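You operate a simulated robot arm through the tools that you are given. There is no shell and no other tool.

Carry out the task below with a simulated two-armed robot. There is one attempt and no reset: what you move stays moved.

TASK
Press the glides on the slide home at the card's force.
Fine: all of them in one cycle; the force card gives the force for how many there are; switch the press on; pull the slide out afterwards.

It is judged by the outcome, as a careful person would: the job done as asked, and still so three seconds after it is handed in. It fails if anything else is knocked over, pushed out of place, dropped, spilled or broken.

THE ROBOT
Two 7-joint arms with two-finger grippers on one trunk that stands fixed in place. Base frame: the origin is at the foot of the trunk, x ahead of it, y to its left, z up. Readings come in m, degrees, newtons and seconds.
The left shoulder is at [0.082, 0.216, 1.269], the right one opposite. With the tool pointing down near the work surface each hand reaches from about 0.16 to 0.86 m from the base axis, measured 20 degrees to its own side. Payload 3.43 kg a hand.
The tool frame of a hand sits at the grasp point between the pads (the TCP): z along the fingers, y along the line on which they close. The tips reach 0.02 m beyond it. Largest opening 0.124 m; the body of the gripper starts 0.093 m behind the TCP.
Orientation is told as [roll, pitch, yaw] about the base's x, y, z axes, in that order, counted from this pose: with the fingers straight down and closing along the base's y, the tool's x points along the base's -x, its y along +y and its z along -z.

THE INTERFACE
- The arms move only by the tool step_arm. It takes "left_deltas", "right_deltas" or both (then of equal length, played together; a hand with none holds still); each is a list of rows, each an object of numbers (a shift or turn left out is 0, a gripper value left out holds the last): "fingers": the opening in per cent of the stroke, from 0 (shut) to 100 (fully open); "x", "y", "z": the shift along the base's x, y, z in cm; "wx", "wy", "wz": the turn, a rotation vector about the base's x, y, z in degrees. In form: [{"fingers": .., "x": .., "y": .., "z": .., "wx": .., "wy": .., "wz": ..}, ...]. A call has 1 to 20 rows; each row shifts and turns the commanded pose from where the row before left it. A row lasts 0.2 s, in which the tool goes at most 0.05 m and 8.6 degrees; a call with a longer step from one row to the next is refused whole, and so is a gripper value outside its range. A pose out of reach is approached as far as the arm can. The call stops where the force on the tool passes 40 N (or 10 N more than at its start, if that is more) or the arm is blocked; 0.2 s more then pass. Each finger travels about 0.072 m/s and halts on what it meets, pressing with about 22 N; the grip force reading is that of the motor and also rises with nothing between the fingers. The clock runs only during rows and for 0.2 s after the last one: add rows that do not move to give the fingers time. The reply holds the time, the measured pose of the TCP, the force on the tool along the base axes, the opening and the grip force, in the units named above and with some noise, with the torque about the TCP (base axes, N m) and any sound that the robot's microphone picked up, and new pictures: "show" is both (left out), scene, wrist or none (wrist: the cameras of the hands that moved).
- Cameras (640 x 400 px; columns grow to the right, rows downward): "scene" is now at [0.1886, 0.0373, 1.4392]; the picture's right is [0.42, -0.91, 0.00], its down [-0.61, -0.28, -0.74] and it looks along [0.67, 0.31, -0.67] (base axes); focal length 308 px, centre (320, 200). "left" rides on the left gripper at [0.082, -0.014, -0.14] in its tool frame; the picture's right is [0.17, 0.99, 0.00], its down [-0.83, 0.14, -0.54] and it looks along [-0.53, 0.09, 0.84] (tool axes); focal length 243 px, centre (320, 200). "right" rides on the right gripper at [0.082, 0.014, -0.14] in its tool frame; the picture's right is [-0.17, 0.99, 0.00], its down [-0.83, -0.14, -0.54] and it looks along [-0.53, -0.09, 0.84] (tool axes); focal length 243 px, centre (320, 200). There is no depth. A picture from a camera that has moved, and an enlarged one, comes with that camera's place and axes in the base frame and with its lens. The place of the scene camera against the robot may be out by one fixed shift of up to 0.025 m in any direction.
- lift_body(by): slides the trunk up (or, below 0, down) by that many m; the arms and the scene camera ride with it, the base frame stays. It gives what a move gives, with no picture.
- pan_tilt(pan, tilt): turns the head with the scene camera to pan (to the left, within 80 degrees either way) and tilt (down, from -29 to 69), counted from straight ahead of the robot. It gives what a move gives, and a new picture of the scene camera.
- zoom(camera, box): a new picture of the part [left, top, right, bottom] of that camera's present view, enlarged. The clock stands still meanwhile.
- sign_off(): hands the job in; it is judged then, once.

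Places have to be worked out from the pictures, the camera data and where the tool is seen. Open the grippers and draw the arms clear of the work before you hand the job in, unless the task says otherwise.

The tools are called after ">>>" by a JSON object that holds its "fn" and its "kwargs". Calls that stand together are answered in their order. step_arm: Moves the arms, as the interface text tells. Its arguments: {"type":"object","properties":{"left_deltas":{"type":"array"},"right_deltas":{"type":"array"},"show":{"type":"string","enum":["both","scene","wrist","none"]}},"required":[]} The other tools are called the same way: lift_body (by) slides the trunk up or down; pan_tilt (pan, tilt) turns the head that bears the scene camera; zoom (camera, box) takes an enlarged picture of a part of a camera's view; sign_off () hands the job in.

At the start:

```text
t: 0.0
left_ee_pos: [0.4573, 0.5447, 1.1609]
left_tool_rot: [0.0, 0.0, 0.0]
left_force: [0.2, 1.3, -0.2]
left_wrist_torque: [-0.01, 0.0, 0.0]
left_width: 0.1241
left_grip_force: 0.2
right_ee_pos: [0.4313, 0.0414, 1.1832]
right_tool_rot: [0.0, 0.0, 0.0]
right_force: [1.0, 0.7, 0.2]
right_wrist_torque: [0.02, 0.0, -0.03]
right_width: 0.124
right_grip_force: 0.0
trunk travel left (down, up): [-0.425, 0.166]
head pan, tilt: [25.0, 42.1]
```

scene: 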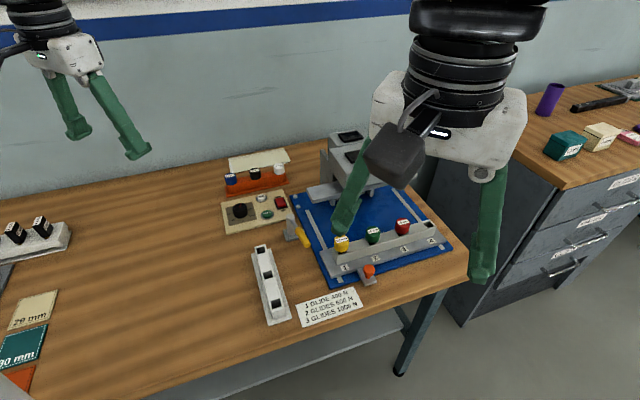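
right: 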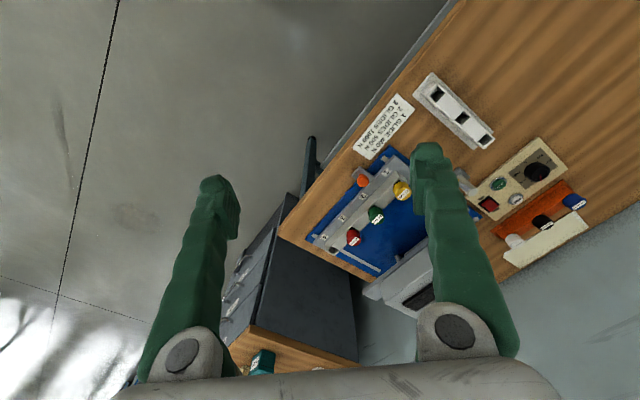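
left: 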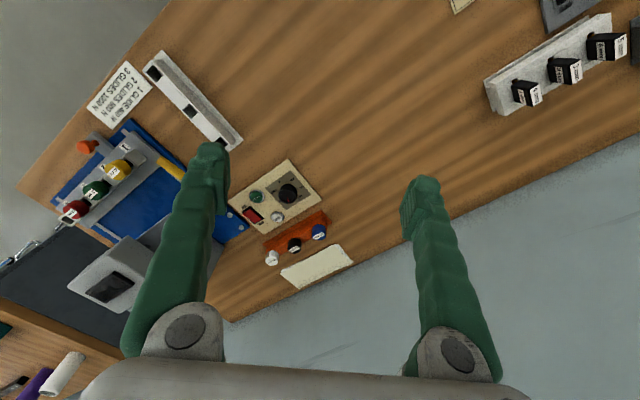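

I'll begin by looking closely at the press, the slide, the panel and the force card before moving anything.

>>> {"fn": "zoom", "kwargs": {"camera": "scene", "box": [200, 120, 360, 220]}}

>>> {"fn": "zoom", "kwargs": {"camera": "scene", "box": [300, 190, 480, 302]}}

>>> {"fn": "zoom", "kwargs": {"camera": "scene", "box": [240, 220, 400, 330]}}

>>> {"fn": "zoom", "kwargs": {"camera": "left", "box": [40, 40, 360, 300]}}

>>> {"fn": "zoom", "kwargs": {"camera": "right", "box": [280, 60, 600, 300]}}

```text
4.00 times, centred on (280, 170) of scene
camera zoom: at [0.1886, 0.0373, 1.4392], right [0.42, -0.91, 0.0], down [-0.61, -0.28, -0.74], along [0.67, 0.31, -0.67], focal length 1232 px, centre (480, 320)
```

zoom: 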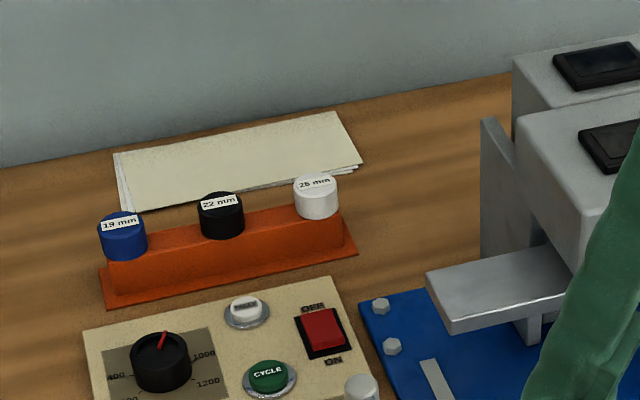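

```text
3.56 times, centred on (390, 246) of scene
camera zoom: at [0.1886, 0.0373, 1.4392], right [0.42, -0.91, 0.0], down [-0.61, -0.28, -0.74], along [0.67, 0.31, -0.67], focal length 1095 px, centre (71, 36)
```

zoom: 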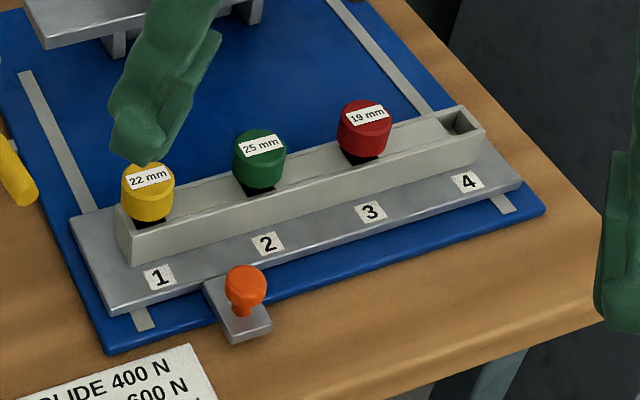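

```text
3.64 times, centred on (320, 275) of scene
camera zoom: at [0.1886, 0.0373, 1.4392], right [0.42, -0.91, 0.0], down [-0.61, -0.28, -0.74], along [0.67, 0.31, -0.67], focal length 1120 px, centre (320, -73)
```

zoom: 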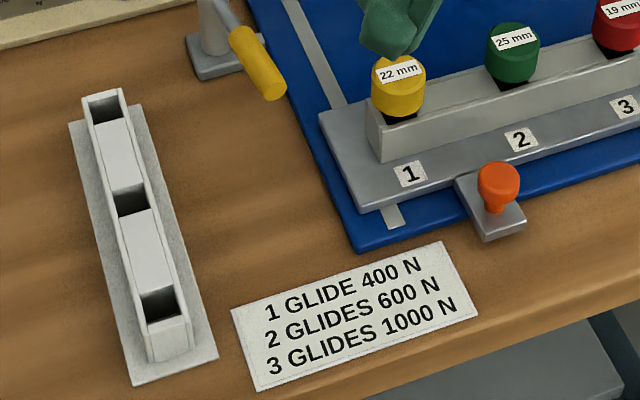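

```text
1.54 times, centred on (200, 170) of left
camera zoom: at [0.3762, 0.5302, 1.3005], right [-0.17, 0.99, 0.0], down [0.83, 0.14, 0.54], along [0.53, 0.09, -0.84], focal length 373 px, centre (505, 246)
```

zoom: 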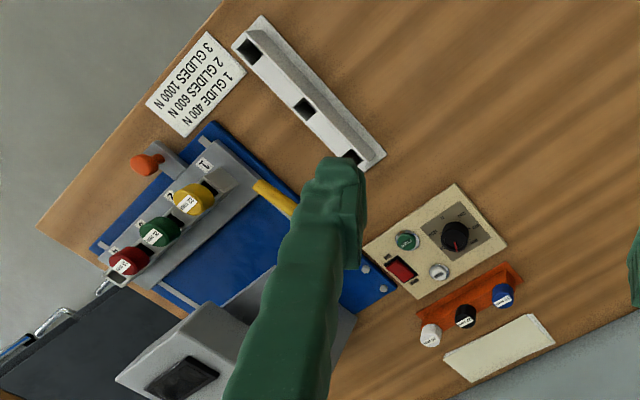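

```text
1.67 times, centred on (440, 180) of right
camera zoom: at [0.3495, 0.0567, 1.3214], right [0.17, 0.99, 0.0], down [0.83, -0.14, 0.54], along [0.53, -0.09, -0.84], focal length 404 px, centre (120, 233)
```

zoom: 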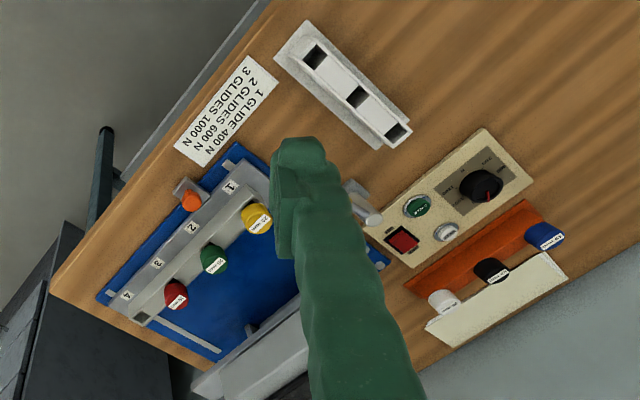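

The slide holds three glides (yellow 22, green 25, red 19) in positions 1–3 and nothing in 4, so the card appears to call for 1000 N. I'll raise both hands out of the view to see the press and panel unobstructed.

>>> {"fn": "step_arm", "kwargs": {"left_deltas": [{"z": 4}, {"z": 4}, {"z": 4}], "right_deltas": [{"y": -5, "x": -3}, {"y": -5, "x": -3}, {"y": -5, "x": -3}, {"y": -5}, {"y": -5}], "show": "none"}}

```text
refused: give rows for one hand, or as many for the one as for the other
```

The row counts must match, so I'll move only the right hand aside to open the view.

>>> {"fn": "step_arm", "kwargs": {"right_deltas": [{"y": -4, "x": -2}, {"y": -4, "x": -2}, {"y": -4, "x": -2}, {"y": -4, "x": -2}, {"y": -4}, {"y": -4}], "show": "both"}}

```text
t: 1.4
left_ee_pos: [0.4558, 0.5419, 1.1599]
left_tool_rot: [0.1, 0.0, 0.0]
left_force: [0.5, 0.0, 0.1]
left_wrist_torque: [0.08, 0.0, -0.01]
left_width: 0.1241
left_grip_force: 0.1
right_ee_pos: [0.3497, -0.2004, 1.1824]
right_tool_rot: [0.0, 0.0, 0.0]
right_force: [0.0, -0.6, -0.5]
right_wrist_torque: [0.03, 0.02, 0.0]
right_width: 0.1241
right_grip_force: 0.1
trunk travel left (down, up): [-0.425, 0.166]
head pan, tilt: [25.0, 42.1]
camera scene: at [0.1878, 0.0354, 1.4393], right [0.42, -0.91, 0.0], down [-0.61, -0.28, -0.74], along [0.67, 0.31, -0.67], focal length 308 px, centre (320, 200)
camera right: at [0.2679, -0.1859, 1.3208], right [0.17, 0.99, 0.0], down [0.83, -0.14, 0.54], along [0.53, -0.09, -0.84], focal length 243 px, centre (320, 200)
```

scene: 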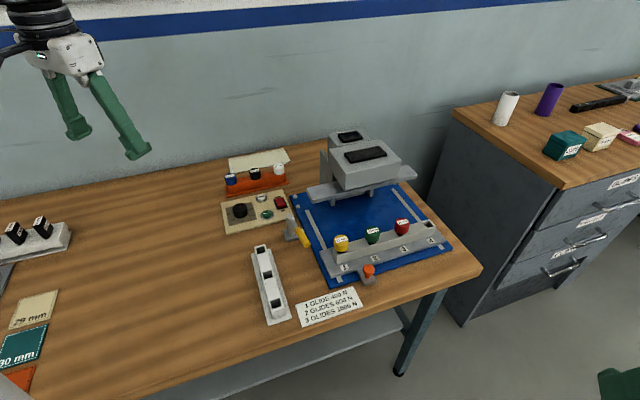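
right: 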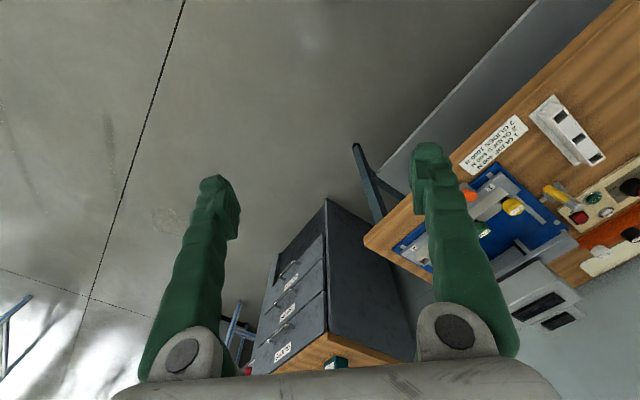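

The view is open now. I'll zoom in on the press head, the slide, the panel and the yellow lever.

>>> {"fn": "zoom", "kwargs": {"camera": "scene", "box": [280, 120, 460, 232]}}

>>> {"fn": "zoom", "kwargs": {"camera": "scene", "box": [215, 180, 325, 250]}}

>>> {"fn": "zoom", "kwargs": {"camera": "scene", "box": [320, 210, 460, 298]}}

>>> {"fn": "zoom", "kwargs": {"camera": "scene", "box": [240, 230, 380, 330]}}

>>> {"fn": "zoom", "kwargs": {"camera": "scene", "box": [0, 200, 160, 400]}}

>>> {"fn": "zoom", "kwargs": {"camera": "scene", "box": [460, 60, 640, 180]}}

```text
3.56 times, centred on (370, 176) of scene
camera zoom: at [0.1878, 0.0354, 1.4393], right [0.42, -0.91, 0.0], down [-0.61, -0.28, -0.74], along [0.67, 0.31, -0.67], focal length 1095 px, centre (142, 285)
```

zoom: 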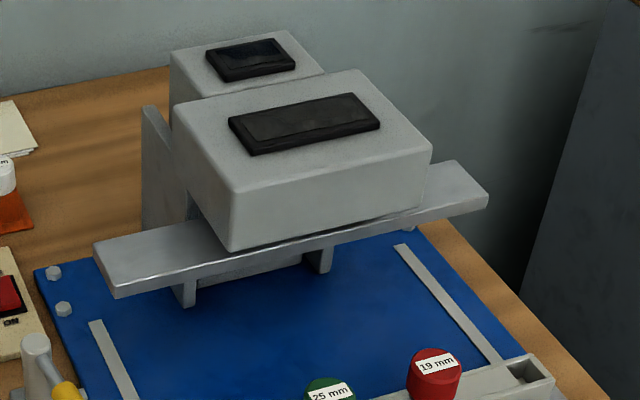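

```text
5.71 times, centred on (270, 215) of scene
camera zoom: at [0.1878, 0.0354, 1.4393], right [0.42, -0.91, 0.0], down [-0.61, -0.28, -0.74], along [0.67, 0.31, -0.67], focal length 1760 px, centre (606, 114)
```

zoom: 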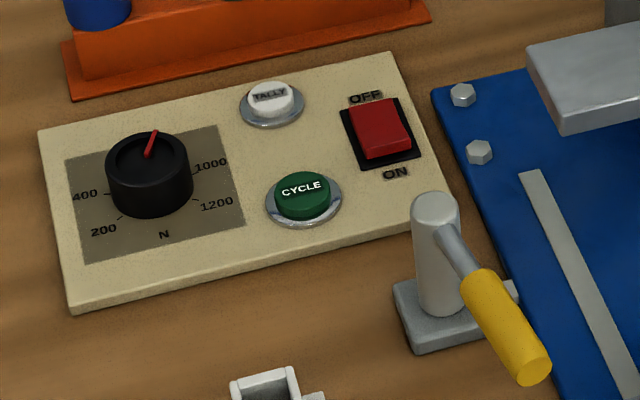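

```text
4.55 times, centred on (390, 254) of scene
camera zoom: at [0.1878, 0.0354, 1.4393], right [0.42, -0.91, 0.0], down [-0.61, -0.28, -0.74], along [0.67, 0.31, -0.67], focal length 1400 px, centre (2, -46)
```

zoom: 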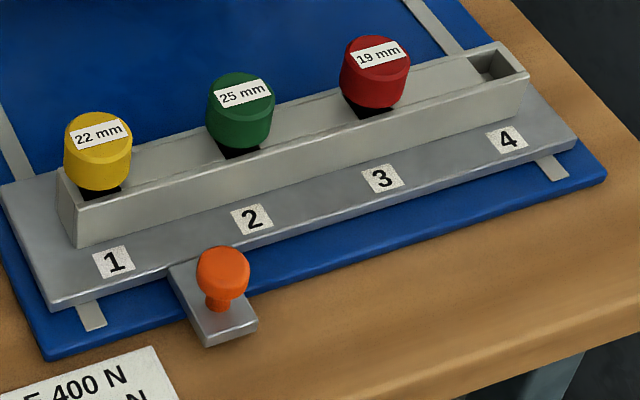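

```text
4.00 times, centred on (310, 280) of scene
camera zoom: at [0.1878, 0.0354, 1.4393], right [0.42, -0.91, 0.0], down [-0.61, -0.28, -0.74], along [0.67, 0.31, -0.67], focal length 1232 px, centre (360, -120)
```

zoom: 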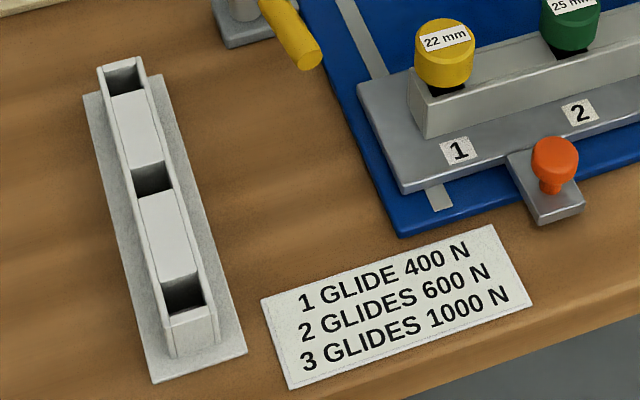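

```text
2.00 times, centred on (80, 300) of scene
camera zoom: at [0.1878, 0.0354, 1.4393], right [0.42, -0.91, 0.0], down [-0.61, -0.28, -0.74], along [0.67, 0.31, -0.67], focal length 616 px, centre (800, 0)
```

zoom: 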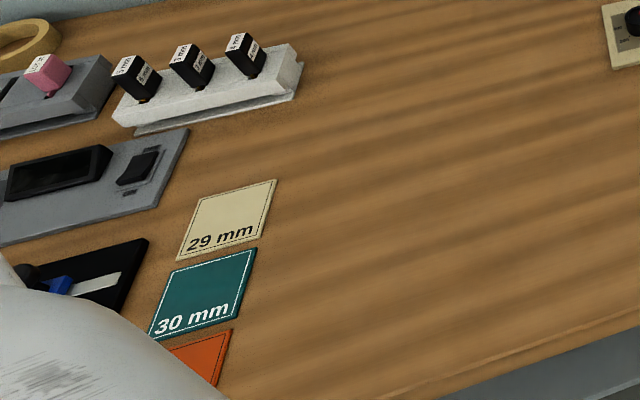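

```text
3.33 times, centred on (550, 120) of scene
camera zoom: at [0.1878, 0.0354, 1.4393], right [0.42, -0.91, 0.0], down [-0.61, -0.28, -0.74], along [0.67, 0.31, -0.67], focal length 1027 px, centre (-447, 467)
```

zoom: 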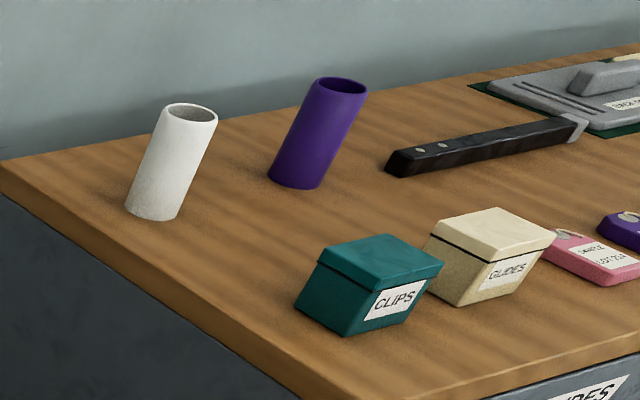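

Three glides means 1000 N, and the press is turned about 45° to me. The dial, TALLY, CYCLE, rocker and yellow lever need closer views, so I'll zoom with the left wrist camera.

>>> {"fn": "zoom", "kwargs": {"camera": "left", "box": [210, 150, 350, 240]}}

>>> {"fn": "zoom", "kwargs": {"camera": "left", "box": [40, 110, 220, 230]}}

>>> {"fn": "zoom", "kwargs": {"camera": "scene", "box": [225, 195, 265, 225]}}

```text
4.44 times, centred on (280, 195) of left
camera zoom: at [0.3754, 0.5284, 1.3015], right [-0.17, 0.99, 0.0], down [0.83, 0.14, 0.54], along [0.53, 0.09, -0.84], focal length 1078 px, centre (498, 222)
```

zoom: 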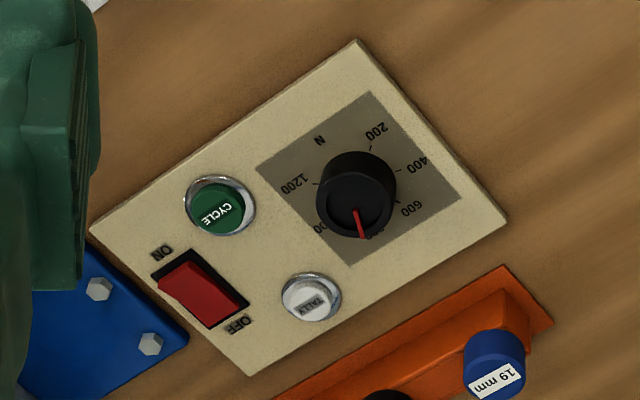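

```text
3.33 times, centred on (130, 170) of left
camera zoom: at [0.3754, 0.5284, 1.3015], right [-0.17, 0.99, 0.0], down [0.83, 0.14, 0.54], along [0.53, 0.09, -0.84], focal length 809 px, centre (953, 300)
```

zoom: 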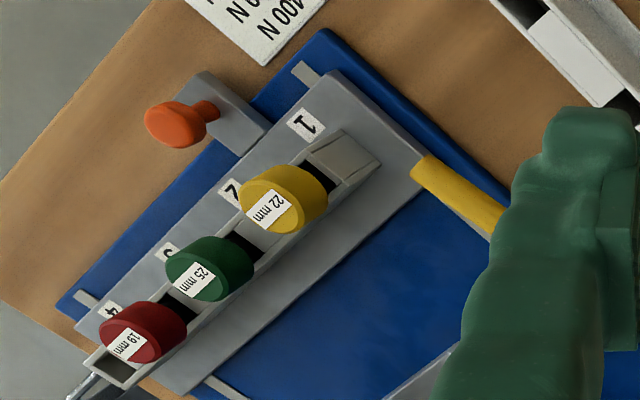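

```text
13.33 times, centred on (245, 210) of scene
camera zoom: at [0.1878, 0.0354, 1.4393], right [0.42, -0.91, 0.0], down [-0.61, -0.28, -0.74], along [0.67, 0.31, -0.67], focal length 4108 px, centre (1320, 67)
```

zoom: 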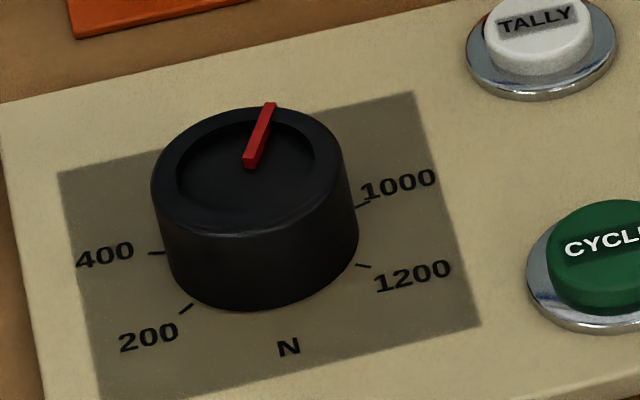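

The dial reads about 800 and must go to 1000, and the rocker's ON side is unpressed. I'll move the left hand over the free space in front of the press to look closely at the yellow lever and panel.

>>> {"fn": "step_arm", "kwargs": {"left_deltas": [{"y": -4}, {"y": -4}, {"y": -4}, {"y": -4, "z": -2}, {"z": -2, "x": 2}], "show": "both"}}

```text
t: 2.6
left_ee_pos: [0.4782, 0.3836, 1.1197]
left_tool_rot: [-0.1, 0.2, 0.0]
left_force: [0.2, 0.0, 0.6]
left_wrist_torque: [-0.02, 0.03, 0.0]
left_width: 0.1241
left_grip_force: 0.1
right_ee_pos: [0.3523, -0.1975, 1.1821]
right_tool_rot: [-0.1, 0.0, 0.0]
right_force: [0.4, 0.5, -0.1]
right_wrist_torque: [-0.02, 0.02, -0.03]
right_width: 0.124
right_grip_force: 0.1
trunk travel left (down, up): [-0.425, 0.166]
head pan, tilt: [25.0, 42.1]
camera scene: at [0.1901, 0.0382, 1.4389], right [0.42, -0.91, 0.0], down [-0.61, -0.28, -0.74], along [0.67, 0.31, -0.67], focal length 308 px, centre (320, 200)
camera left: at [0.398, 0.3711, 1.26], right [-0.17, 0.99, 0.0], down [0.83, 0.14, 0.54], along [0.53, 0.09, -0.84], focal length 243 px, centre (320, 200)
```

scene: 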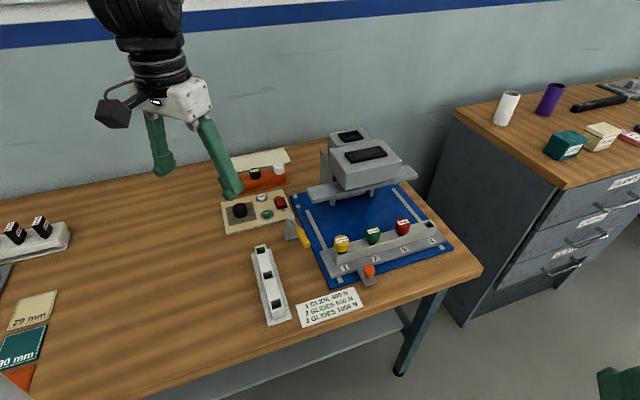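
left: 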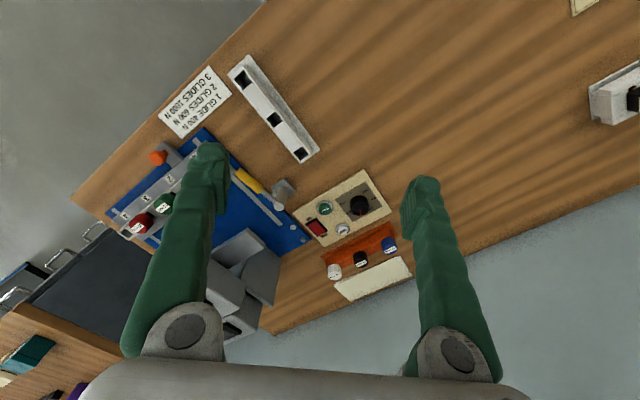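

The wrist view now shows the lever, the panel and the slide. I'll zoom on each.

>>> {"fn": "zoom", "kwargs": {"camera": "left", "box": [220, 150, 320, 220]}}

>>> {"fn": "zoom", "kwargs": {"camera": "left", "box": [285, 160, 405, 250]}}

>>> {"fn": "zoom", "kwargs": {"camera": "left", "box": [90, 110, 300, 260]}}

```text
5.71 times, centred on (270, 185) of left
camera zoom: at [0.398, 0.3711, 1.26], right [-0.17, 0.99, 0.0], down [0.83, 0.14, 0.54], along [0.53, 0.09, -0.84], focal length 1386 px, centre (606, 286)
```

zoom: 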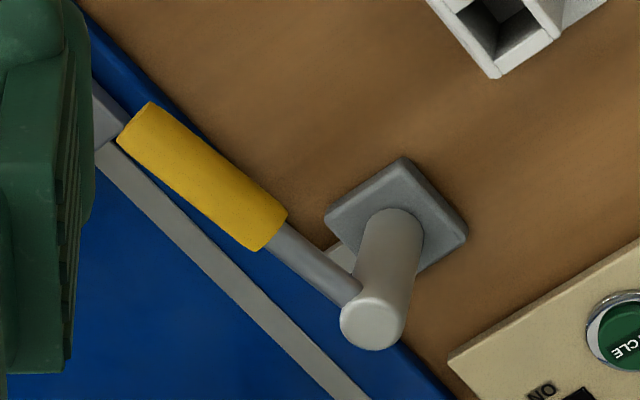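

```text
4.44 times, centred on (345, 205) of left
camera zoom: at [0.398, 0.3711, 1.26], right [-0.17, 0.99, 0.0], down [0.83, 0.14, 0.54], along [0.53, 0.09, -0.84], focal length 1078 px, centre (209, 178)
```

zoom: 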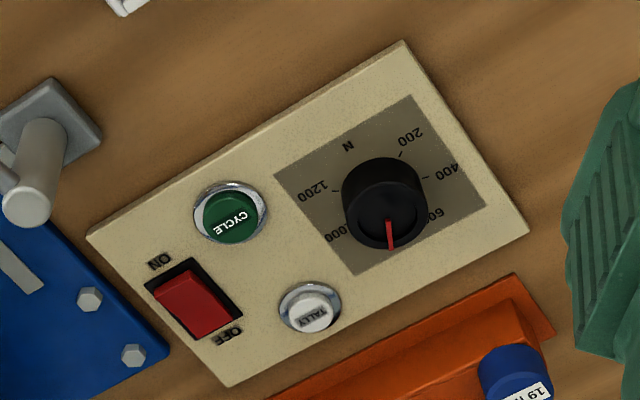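

```text
2.67 times, centred on (195, 185) of left
camera zoom: at [0.398, 0.3711, 1.26], right [-0.17, 0.99, 0.0], down [0.83, 0.14, 0.54], along [0.53, 0.09, -0.84], focal length 647 px, centre (653, 240)
```

zoom: 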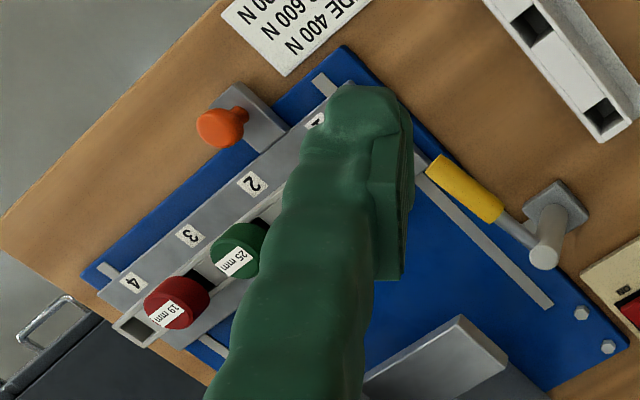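

A small grey tab seems to come out of the lever post's foot toward the base plate. I'll bring the left hand lower to see the lever mechanism and the slide's edge from a flatter angle.

>>> {"fn": "step_arm", "kwargs": {"left_deltas": [{"y": -3, "z": -4, "x": -1}, {"y": -2, "z": -4, "x": -1}, {"z": -4, "x": -1}], "show": "wrist"}}

>>> {"fn": "zoom", "kwargs": {"camera": "left", "box": [200, 150, 340, 260]}}

>>> {"fn": "zoom", "kwargs": {"camera": "left", "box": [60, 130, 260, 330]}}

```text
refused: row 1 steps farther than a row can; nothing moved
```

```text
3.64 times, centred on (270, 205) of left
camera zoom: at [0.398, 0.3711, 1.26], right [-0.17, 0.99, 0.0], down [0.83, 0.14, 0.54], along [0.53, 0.09, -0.84], focal length 882 px, centre (502, 182)
```

zoom: 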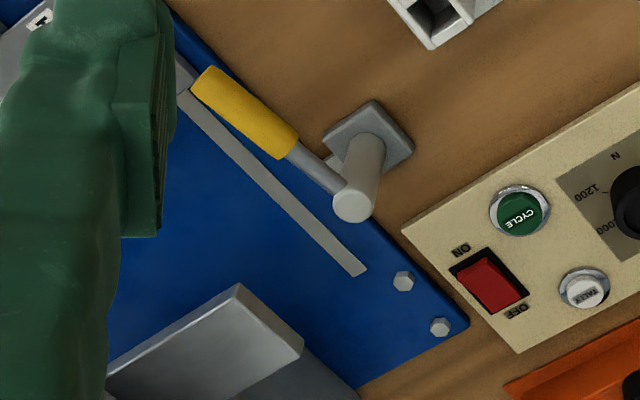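

```text
2.00 times, centred on (160, 230) of left
camera zoom: at [0.398, 0.3711, 1.26], right [-0.17, 0.99, 0.0], down [0.83, 0.14, 0.54], along [0.53, 0.09, -0.84], focal length 485 px, centre (640, 140)
```

zoom: 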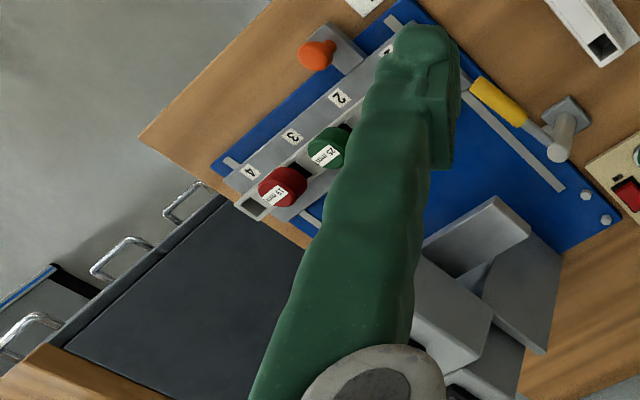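

The step was over 5 cm; I'll repeat it in smaller rows.

>>> {"fn": "step_arm", "kwargs": {"left_deltas": [{"y": -2, "z": -3, "x": -1}, {"y": -2, "z": -3, "x": -1}, {"y": -1, "z": -3, "x": -1}, {"z": -3}], "show": "wrist"}}

>>> {"fn": "zoom", "kwargs": {"camera": "left", "box": [200, 150, 360, 270]}}

```text
t: 3.6
left_ee_pos: [0.4473, 0.3335, 0.9997]
left_tool_rot: [-0.2, 0.1, 0.0]
left_force: [0.3, 0.2, -0.3]
left_wrist_torque: [-0.02, 0.05, 0.01]
left_width: 0.124
left_grip_force: 0.0
right_ee_pos: [0.352, -0.1967, 1.1825]
right_tool_rot: [0.0, 0.1, 0.1]
right_force: [-0.1, 0.0, -0.1]
right_wrist_torque: [0.0, 0.04, 0.02]
right_width: 0.124
right_grip_force: 0.0
trunk travel left (down, up): [-0.425, 0.166]
head pan, tilt: [25.0, 42.1]
camera left: at [0.3671, 0.3203, 1.14], right [-0.17, 0.99, 0.0], down [0.83, 0.14, 0.54], along [0.53, 0.09, -0.84], focal length 243 px, centre (320, 200)
```

left: 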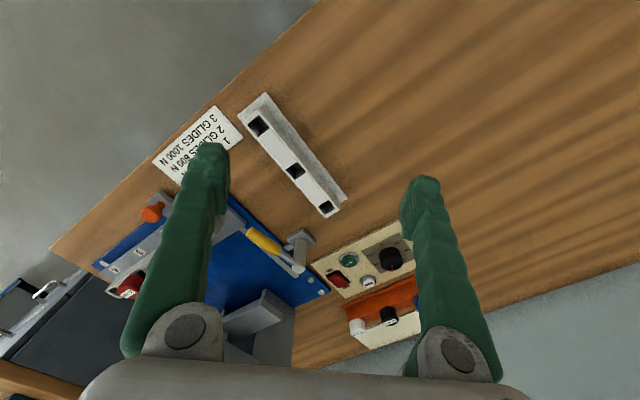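

```text
3.33 times, centred on (280, 210) of left
camera zoom: at [0.3671, 0.3203, 1.14], right [-0.17, 0.99, 0.0], down [0.83, 0.14, 0.54], along [0.53, 0.09, -0.84], focal length 809 px, centre (453, 167)
```

zoom: 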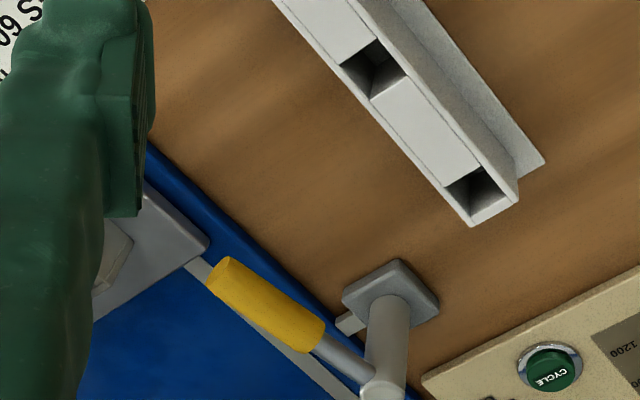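

There is a small tab at the foot of the lever post pointing at the plate's edge. To judge what the lever does I'll retreat the left hand and bring the right hand in, tilted, to view it from the press's front side.

>>> {"fn": "step_arm", "kwargs": {"left_deltas": [{"y": 3, "z": 3}, {"y": 3, "z": 3}, {"y": 3, "z": 3}, {"y": 3, "z": 3}, {"y": 3, "z": 3}, {"y": 3}, {}, {}], "right_deltas": [{"y": 3.5, "z": -1.5, "wy": -4, "wz": 5}, {"y": 3.5, "z": -1.5, "wy": -4, "wz": 5}, {"y": 3.5, "z": -1.5, "wy": -4, "wz": 5}, {"y": 3.5, "z": -1.5, "wy": -4, "wz": 5}, {"y": 3.5, "z": -1.5, "wy": -4, "wz": 5}, {"y": 3.5, "z": -1.5, "wy": -4}, {"y": 3.5, "z": -1.5}, {"y": 3}], "show": "both"}}

```text
t: 5.6
left_ee_pos: [0.4471, 0.5141, 1.15]
left_tool_rot: [0.0, 0.0, 0.1]
left_force: [0.0, -0.2, 0.5]
left_wrist_torque: [0.01, 0.0, 0.02]
left_width: 0.1239
left_grip_force: 0.1
right_ee_pos: [0.3744, 0.0608, 1.0846]
right_tool_rot: [-5.3, -23.5, 22.6]
right_force: [1.0, -0.1, 0.7]
right_wrist_torque: [0.01, 0.0, -0.01]
right_width: 0.124
right_grip_force: 0.0
trunk travel left (down, up): [-0.425, 0.166]
head pan, tilt: [25.0, 42.1]
stopped in row 8 (right hand): the arm was blocked; the commanded pose is now the measured one
camera scene: at [0.1439, 0.0836, 1.448], right [0.94, -0.35, 0.0], down [-0.21, -0.55, -0.81], along [0.28, 0.76, -0.59], focal length 308 px, centre (320, 200)
camera right: at [0.2458, 0.036, 1.1777], right [-0.2, 0.98, -0.02], down [0.53, 0.13, 0.84], along [0.82, 0.16, -0.55], focal length 243 px, centre (320, 200)
camera left: at [0.3667, 0.5003, 1.2907], right [-0.17, 0.99, 0.0], down [0.83, 0.14, 0.54], along [0.53, 0.09, -0.84], focal length 243 px, centre (320, 200)
```

scene: 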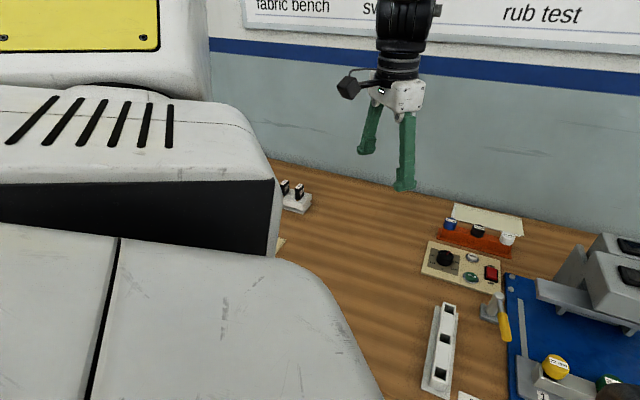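
right: 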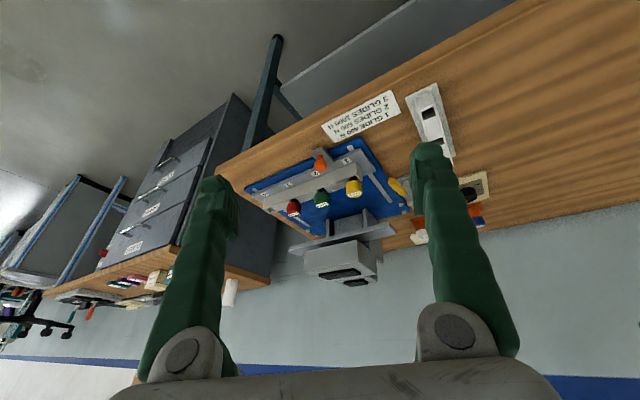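
left: 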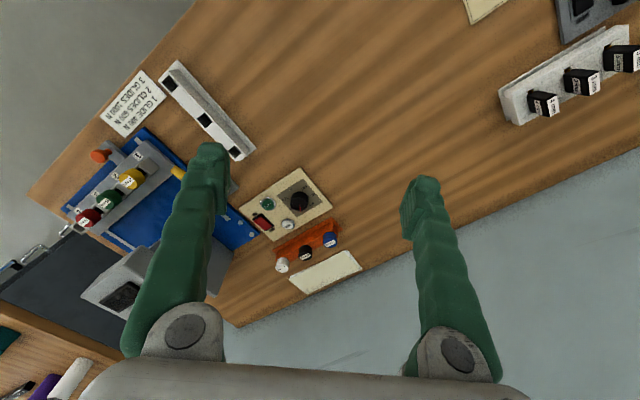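

The right arm's upper links bumped the head and turned it. I'll back that arm off to the right at once, then restore the head direction.

>>> {"fn": "step_arm", "kwargs": {"right_deltas": [{"y": -3}, {"y": -3, "x": 1}, {"y": -3, "x": 1}, {}], "show": "scene"}}

```text
t: 6.6
left_ee_pos: [0.4475, 0.5142, 1.1496]
left_tool_rot: [0.0, 0.0, 0.1]
left_force: [0.1, 0.0, -1.2]
left_wrist_torque: [-0.03, 0.02, -0.02]
left_width: 0.1242
left_grip_force: 0.1
right_ee_pos: [0.3939, -0.024, 1.0897]
right_tool_rot: [-5.1, -24.1, 23.1]
right_force: [0.0, -0.2, -0.2]
right_wrist_torque: [-0.01, 0.0, 0.02]
right_width: 0.1238
right_grip_force: 0.0
trunk travel left (down, up): [-0.425, 0.166]
head pan, tilt: [25.0, 42.1]
camera scene: at [0.1887, 0.0375, 1.4392], right [0.42, -0.91, 0.0], down [-0.61, -0.28, -0.74], along [0.67, 0.31, -0.67], focal length 308 px, centre (320, 200)
```

scene: 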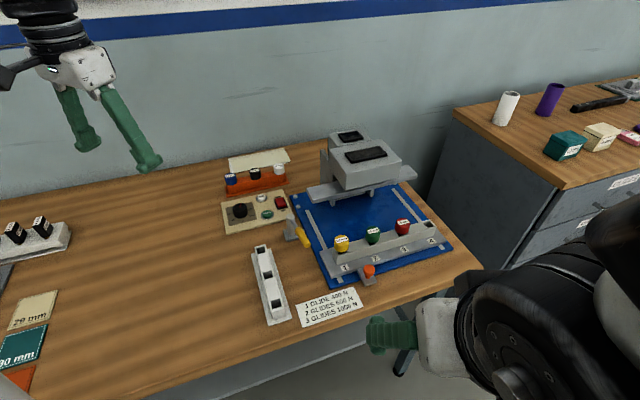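

The head sprang back to its set direction. Now let me see what the right wrist camera shows from here.

>>> {"fn": "zoom", "kwargs": {"camera": "right", "box": [220, 80, 480, 260]}}

>>> {"fn": "zoom", "kwargs": {"camera": "right", "box": [0, 0, 640, 400]}}

```text
2.22 times, centred on (350, 170) of right
camera zoom: at [0.2632, -0.0508, 1.1813], right [-0.21, 0.98, -0.01], down [0.53, 0.13, 0.84], along [0.82, 0.17, -0.54], focal length 539 px, centre (253, 267)
```

zoom: 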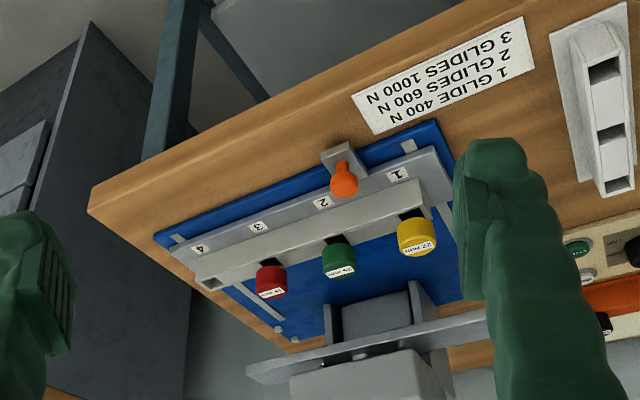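

```text
1.00 times, centred on (320, 200) of right (not enlarged: the box is as wide or as high as the picture)
camera zoom: at [0.2632, -0.0508, 1.1813], right [-0.21, 0.98, -0.01], down [0.53, 0.13, 0.84], along [0.82, 0.17, -0.54], focal length 243 px, centre (320, 200)
```

zoom: 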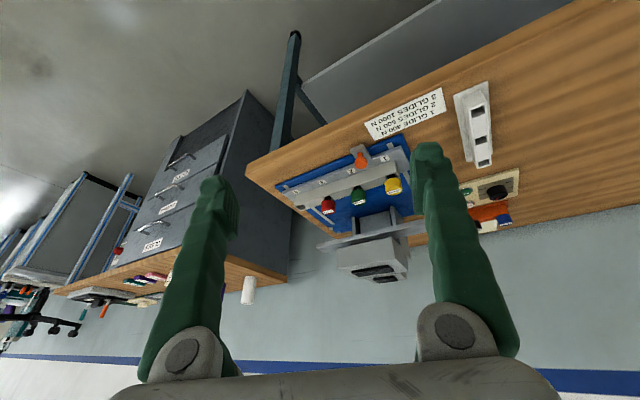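

The right wrist view shows the ram bar at the far end of the plate, but the lever is hidden by a finger. I'll use the left hand instead, tilted 25° for a flatter look at the lever foot and slide edge, after easing the right hand away.

>>> {"fn": "step_arm", "kwargs": {"right_deltas": [{"y": -4}, {"y": -4}, {"y": -4}, {"y": -4}, {}, {}, {}, {}], "left_deltas": [{"y": -3.1, "x": 0.5, "z": -2.2, "wy": -3.2}, {"y": -3.1, "x": 0.5, "z": -2.2, "wy": -3.2}, {"y": -3.1, "x": 0.5, "z": -2.2, "wy": -3.2}, {"y": -3.1, "x": 0.5, "z": -2.2, "wy": -3.2}, {"y": -3.1, "x": 0.5, "z": -2.2, "wy": -3.2}, {"y": -3.1, "x": 0.5, "z": -2.2, "wy": -3.2}, {"y": -3.1, "x": 0.5, "z": -2.2, "wy": -3.2}, {"y": -3.1, "x": 0.5, "z": -2.2, "wy": -3.2}], "show": "both"}}

>>> {"fn": "zoom", "kwargs": {"camera": "left", "box": [220, 130, 420, 260]}}

```text
t: 8.6
left_ee_pos: [0.5375, 0.3172, 1.0275]
left_tool_rot: [7.5, -29.9, -5.7]
left_force: [0.1, 0.5, -0.3]
left_wrist_torque: [0.02, 0.0, 0.01]
left_width: 0.1238
left_grip_force: 0.0
left hand out of reach, approached as far as the arm can: row 7, 8
right_ee_pos: [0.439, -0.1424, 1.1035]
right_tool_rot: [-5.0, -23.9, 22.9]
right_force: [0.1, -0.2, 0.5]
right_wrist_torque: [-0.01, 0.03, -0.03]
right_width: 0.1242
right_grip_force: 0.0
right hand out of reach, approached as far as the arm can: row 2, 3, 4
trunk travel left (down, up): [-0.425, 0.166]
head pan, tilt: [25.0, 42.1]
stopped in row 8 (left hand): the arm was blocked; the commanded pose is now the measured one
camera scene: at [0.1894, 0.035, 1.4391], right [0.42, -0.91, 0.0], down [-0.61, -0.28, -0.74], along [0.67, 0.31, -0.67], focal length 308 px, centre (320, 200)
camera right: at [0.3081, -0.1689, 1.1958], right [-0.21, 0.98, -0.01], down [0.53, 0.12, 0.84], along [0.82, 0.17, -0.54], focal length 243 px, centre (320, 200)
camera left: at [0.3968, 0.2998, 1.1064], right [-0.11, 0.99, 0.03], down [0.45, 0.02, 0.89], along [0.89, 0.11, -0.45], focal length 243 px, centre (320, 200)
```

scene: 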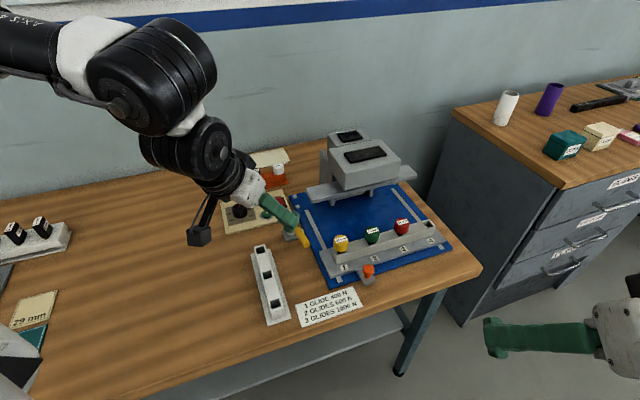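
right: 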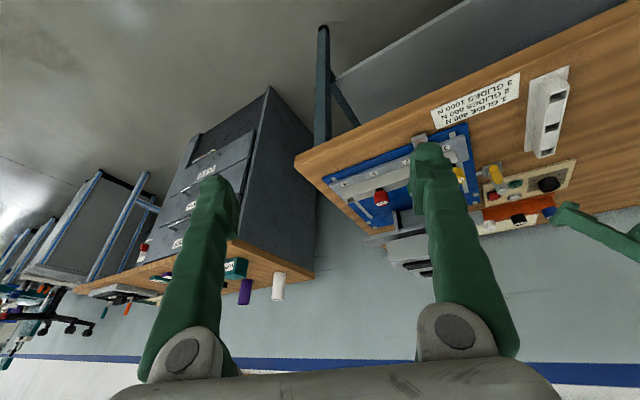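
left: 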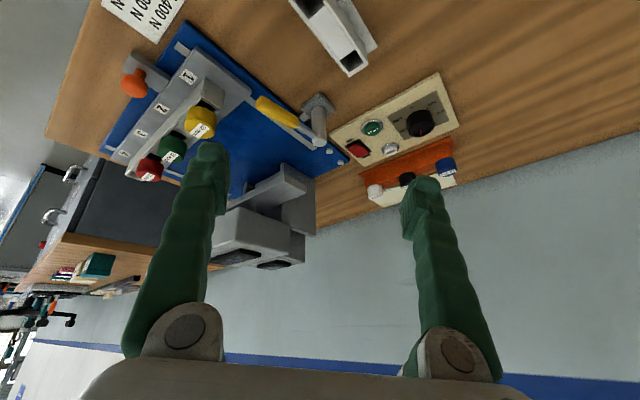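

```text
3.08 times, centred on (320, 195) of left
camera zoom: at [0.3968, 0.2998, 1.1064], right [-0.11, 0.99, 0.03], down [0.45, 0.02, 0.89], along [0.89, 0.11, -0.45], focal length 746 px, centre (320, 215)
```

zoom: 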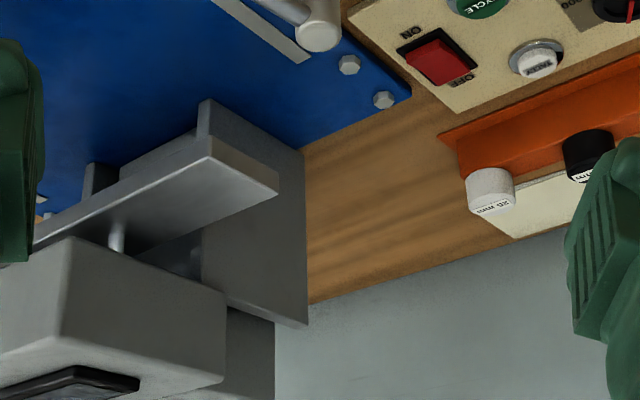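

The tilt runs into the arm's limits, but the view is useful: the ram bar hangs on a rod beneath the head. I'll zoom on the lever foot and slide.

>>> {"fn": "zoom", "kwargs": {"camera": "left", "box": [230, 80, 350, 170]}}

>>> {"fn": "zoom", "kwargs": {"camera": "left", "box": [90, 30, 270, 200]}}

>>> {"fn": "zoom", "kwargs": {"camera": "left", "box": [330, 60, 480, 170]}}

```text
4.44 times, centred on (290, 125) of left
camera zoom: at [0.3968, 0.2998, 1.1064], right [-0.11, 0.99, 0.03], down [0.45, 0.02, 0.89], along [0.89, 0.11, -0.45], focal length 1078 px, centre (453, 533)
```

zoom: 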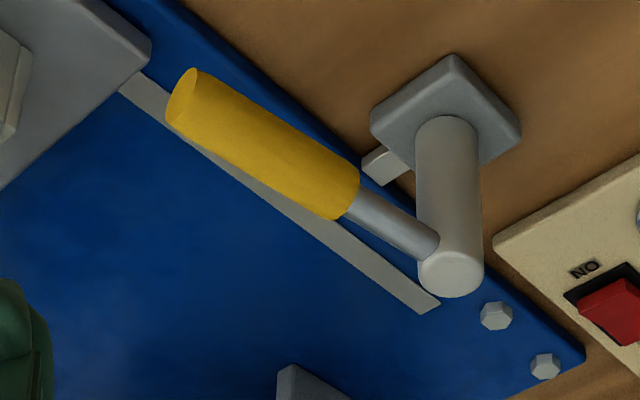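

```text
2.35 times, centred on (180, 115) of left
camera zoom: at [0.3968, 0.2998, 1.1064], right [-0.11, 0.99, 0.03], down [0.45, 0.02, 0.89], along [0.89, 0.11, -0.45], focal length 571 px, centre (649, 400)
```

zoom: 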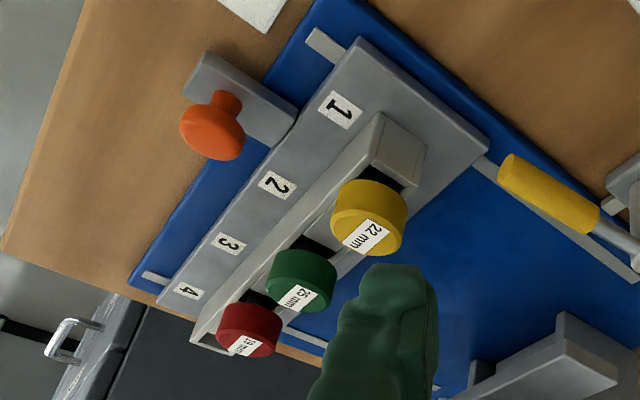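

```text
3.64 times, centred on (405, 115) of left
camera zoom: at [0.3968, 0.2998, 1.1064], right [-0.11, 0.99, 0.03], down [0.45, 0.02, 0.89], along [0.89, 0.11, -0.45], focal length 882 px, centre (11, 509)
```

zoom: 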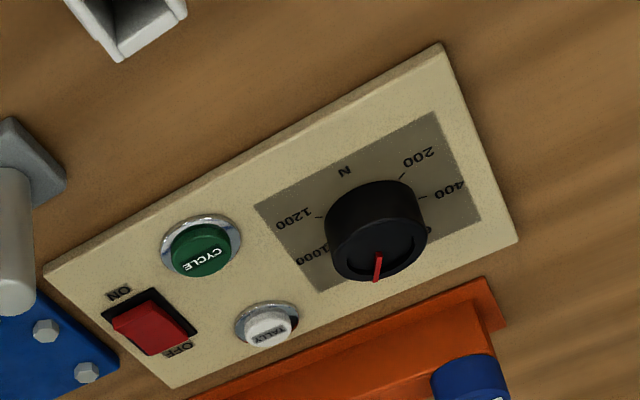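

The lever post and handle lie just outside the plate's left edge (about 2–4 cm off it), so they shouldn't block the slide; the tab looks like a lock bolt. I'll straighten the left hand and hover it in front of the panel to measure the dial and buttons.

>>> {"fn": "step_arm", "kwargs": {"left_deltas": [{"wz": 5.7, "z": 2}, {"wy": 7.5, "y": 3}, {"wy": 7.5, "y": 3}, {"wy": 7.5, "y": 3, "x": 1.5}, {"wy": 7.4, "y": 3, "x": 1.5}, {"wx": -7.5, "y": 3, "x": 1.5}, {"x": 1.7, "z": -2}, {}], "show": "both"}}

```text
t: 10.4
left_ee_pos: [0.6167, 0.491, 1.0278]
left_tool_rot: [-0.1, 0.1, 0.0]
left_force: [0.3, 0.1, -0.6]
left_wrist_torque: [0.0, -0.04, -0.02]
left_width: 0.1239
left_grip_force: 0.0
left hand out of reach, approached as far as the arm can: row 1
right_ee_pos: [0.439, -0.1402, 1.1037]
right_tool_rot: [-5.0, -24.0, 23.0]
right_force: [-0.4, -0.1, -0.2]
right_wrist_torque: [0.01, -0.04, 0.02]
right_width: 0.1239
right_grip_force: 0.1
trunk travel left (down, up): [-0.425, 0.166]
head pan, tilt: [25.0, 42.1]
camera scene: at [0.1878, 0.0377, 1.4393], right [0.42, -0.91, 0.0], down [-0.61, -0.28, -0.74], along [0.67, 0.31, -0.67], focal length 308 px, centre (320, 200)
camera left: at [0.5369, 0.4768, 1.1691], right [-0.17, 0.99, 0.0], down [0.83, 0.14, 0.54], along [0.53, 0.09, -0.84], focal length 243 px, centre (320, 200)
```

scene: 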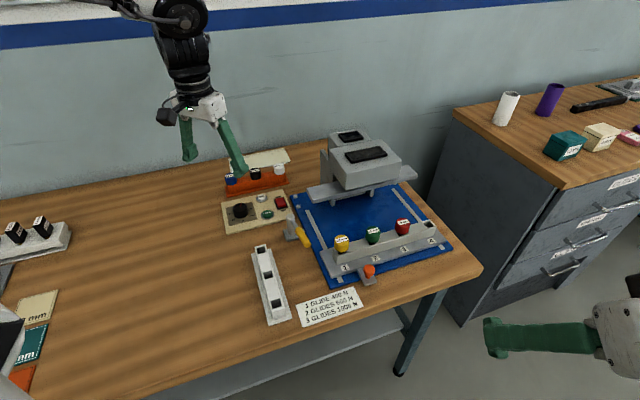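
left: 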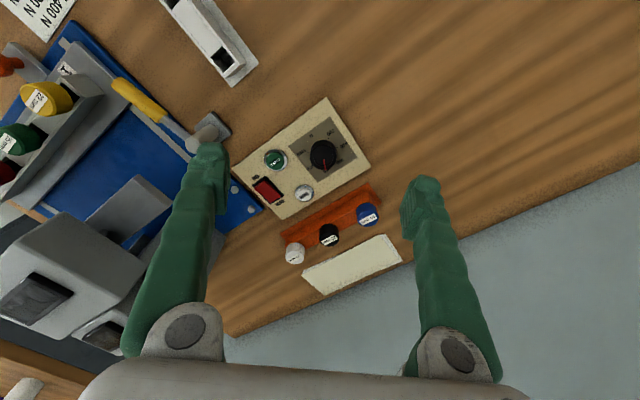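

The panel is well in view between the fingers. I'll zoom to get exact pixel positions.

>>> {"fn": "zoom", "kwargs": {"camera": "left", "box": [230, 90, 390, 230]}}

>>> {"fn": "zoom", "kwargs": {"camera": "left", "box": [0, 20, 240, 200]}}

```text
2.86 times, centred on (310, 160) of left
camera zoom: at [0.5369, 0.4768, 1.1691], right [-0.17, 0.99, 0.0], down [0.83, 0.14, 0.54], along [0.53, 0.09, -0.84], focal length 693 px, centre (349, 314)
```

zoom: 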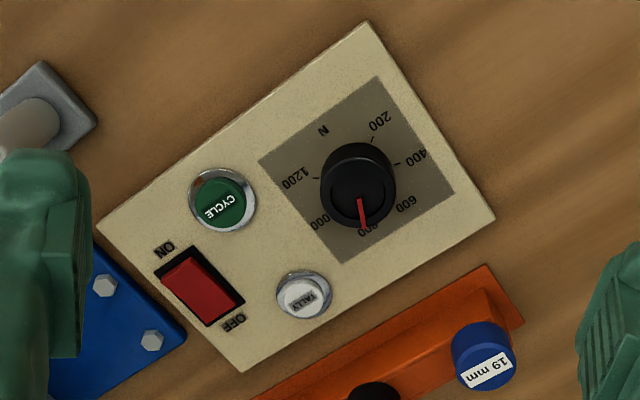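

```text
2.22 times, centred on (120, 110) of left
camera zoom: at [0.5369, 0.4768, 1.1691], right [-0.17, 0.99, 0.0], down [0.83, 0.14, 0.54], along [0.53, 0.09, -0.84], focal length 539 px, centre (764, 400)
```

zoom: 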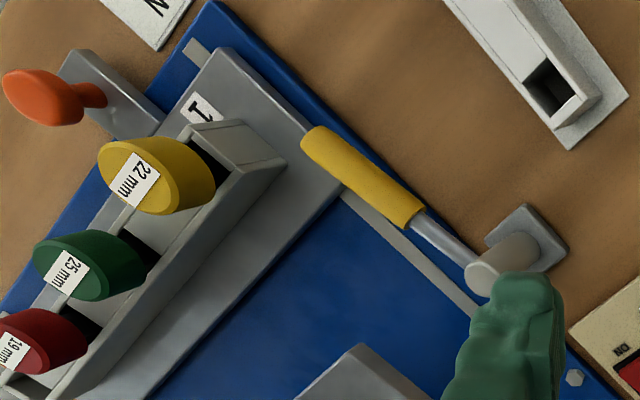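

The panel marks fit a dial with 50° spacing (800 → 1000 is 50° clockwise), centred near (0.676, 0.506), and the pointer is now on 800. I'll hover the left hand over the dial, yaw it 45° and narrow the fingers.

>>> {"fn": "step_arm", "kwargs": {"left_deltas": [{"wz": 7.5, "x": 1, "y": 0.3, "z": -1, "fingers": 65}, {"wz": 7.5, "x": 1, "y": 0.3, "z": -1}, {"wz": 7.5, "x": 1, "y": 0.3, "z": -1}, {"wz": 7.5, "x": 1, "y": 0.3, "z": -1}, {"wz": 7.5, "x": 1, "y": 0.3, "z": -1}, {"wz": 7.5, "x": 0.93, "z": -1}, {"z": -2}, {}], "show": "both"}}

>>> {"fn": "zoom", "kwargs": {"camera": "left", "box": [220, 60, 420, 220]}}

```text
t: 12.2
left_ee_pos: [0.6763, 0.5043, 0.9474]
left_tool_rot: [-0.2, 0.1, 45.0]
left_force: [-0.4, -0.5, -0.1]
left_wrist_torque: [0.0, 0.03, 0.01]
left_width: 0.0805
left_grip_force: 0.1
right_ee_pos: [0.4383, -0.1416, 1.1041]
right_tool_rot: [-5.0, -23.9, 22.8]
right_force: [0.5, 0.1, -0.3]
right_wrist_torque: [0.02, -0.03, 0.0]
right_width: 0.124
right_grip_force: 0.1
trunk travel left (down, up): [-0.425, 0.166]
head pan, tilt: [25.0, 42.1]
camera scene: at [0.1884, 0.0371, 1.4392], right [0.42, -0.91, 0.0], down [-0.61, -0.28, -0.74], along [0.67, 0.31, -0.67], focal length 308 px, centre (320, 200)
camera left: at [0.6298, 0.4372, 1.0886], right [-0.82, 0.58, 0.0], down [0.49, 0.69, 0.54], along [0.31, 0.44, -0.84], focal length 243 px, centre (320, 200)
```

scene: 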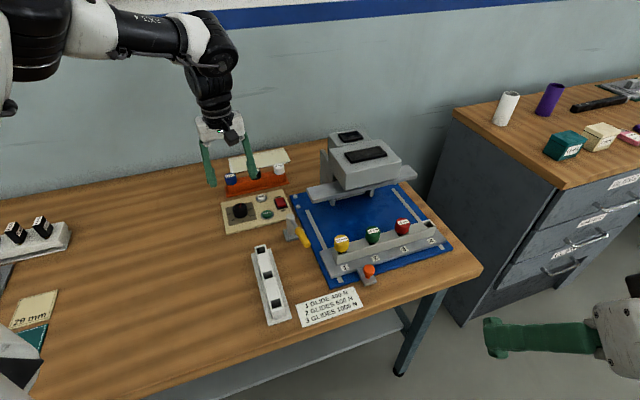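
left: 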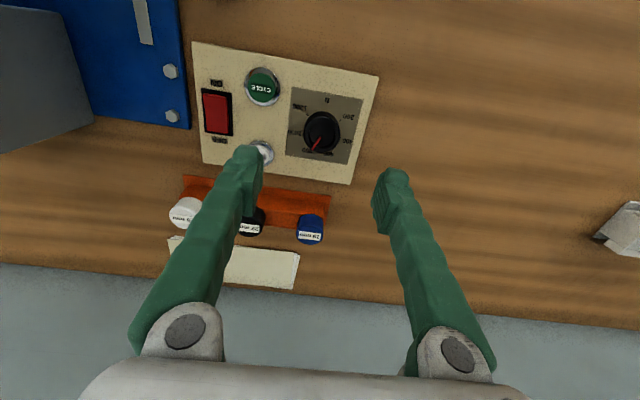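

```text
2.50 times, centred on (320, 140) of left
camera zoom: at [0.6298, 0.4372, 1.0886], right [-0.82, 0.58, 0.0], down [0.49, 0.69, 0.54], along [0.31, 0.44, -0.84], focal length 606 px, centre (320, 350)
```

zoom: 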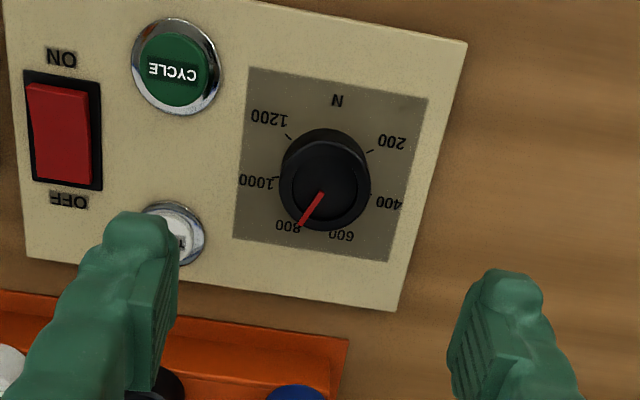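

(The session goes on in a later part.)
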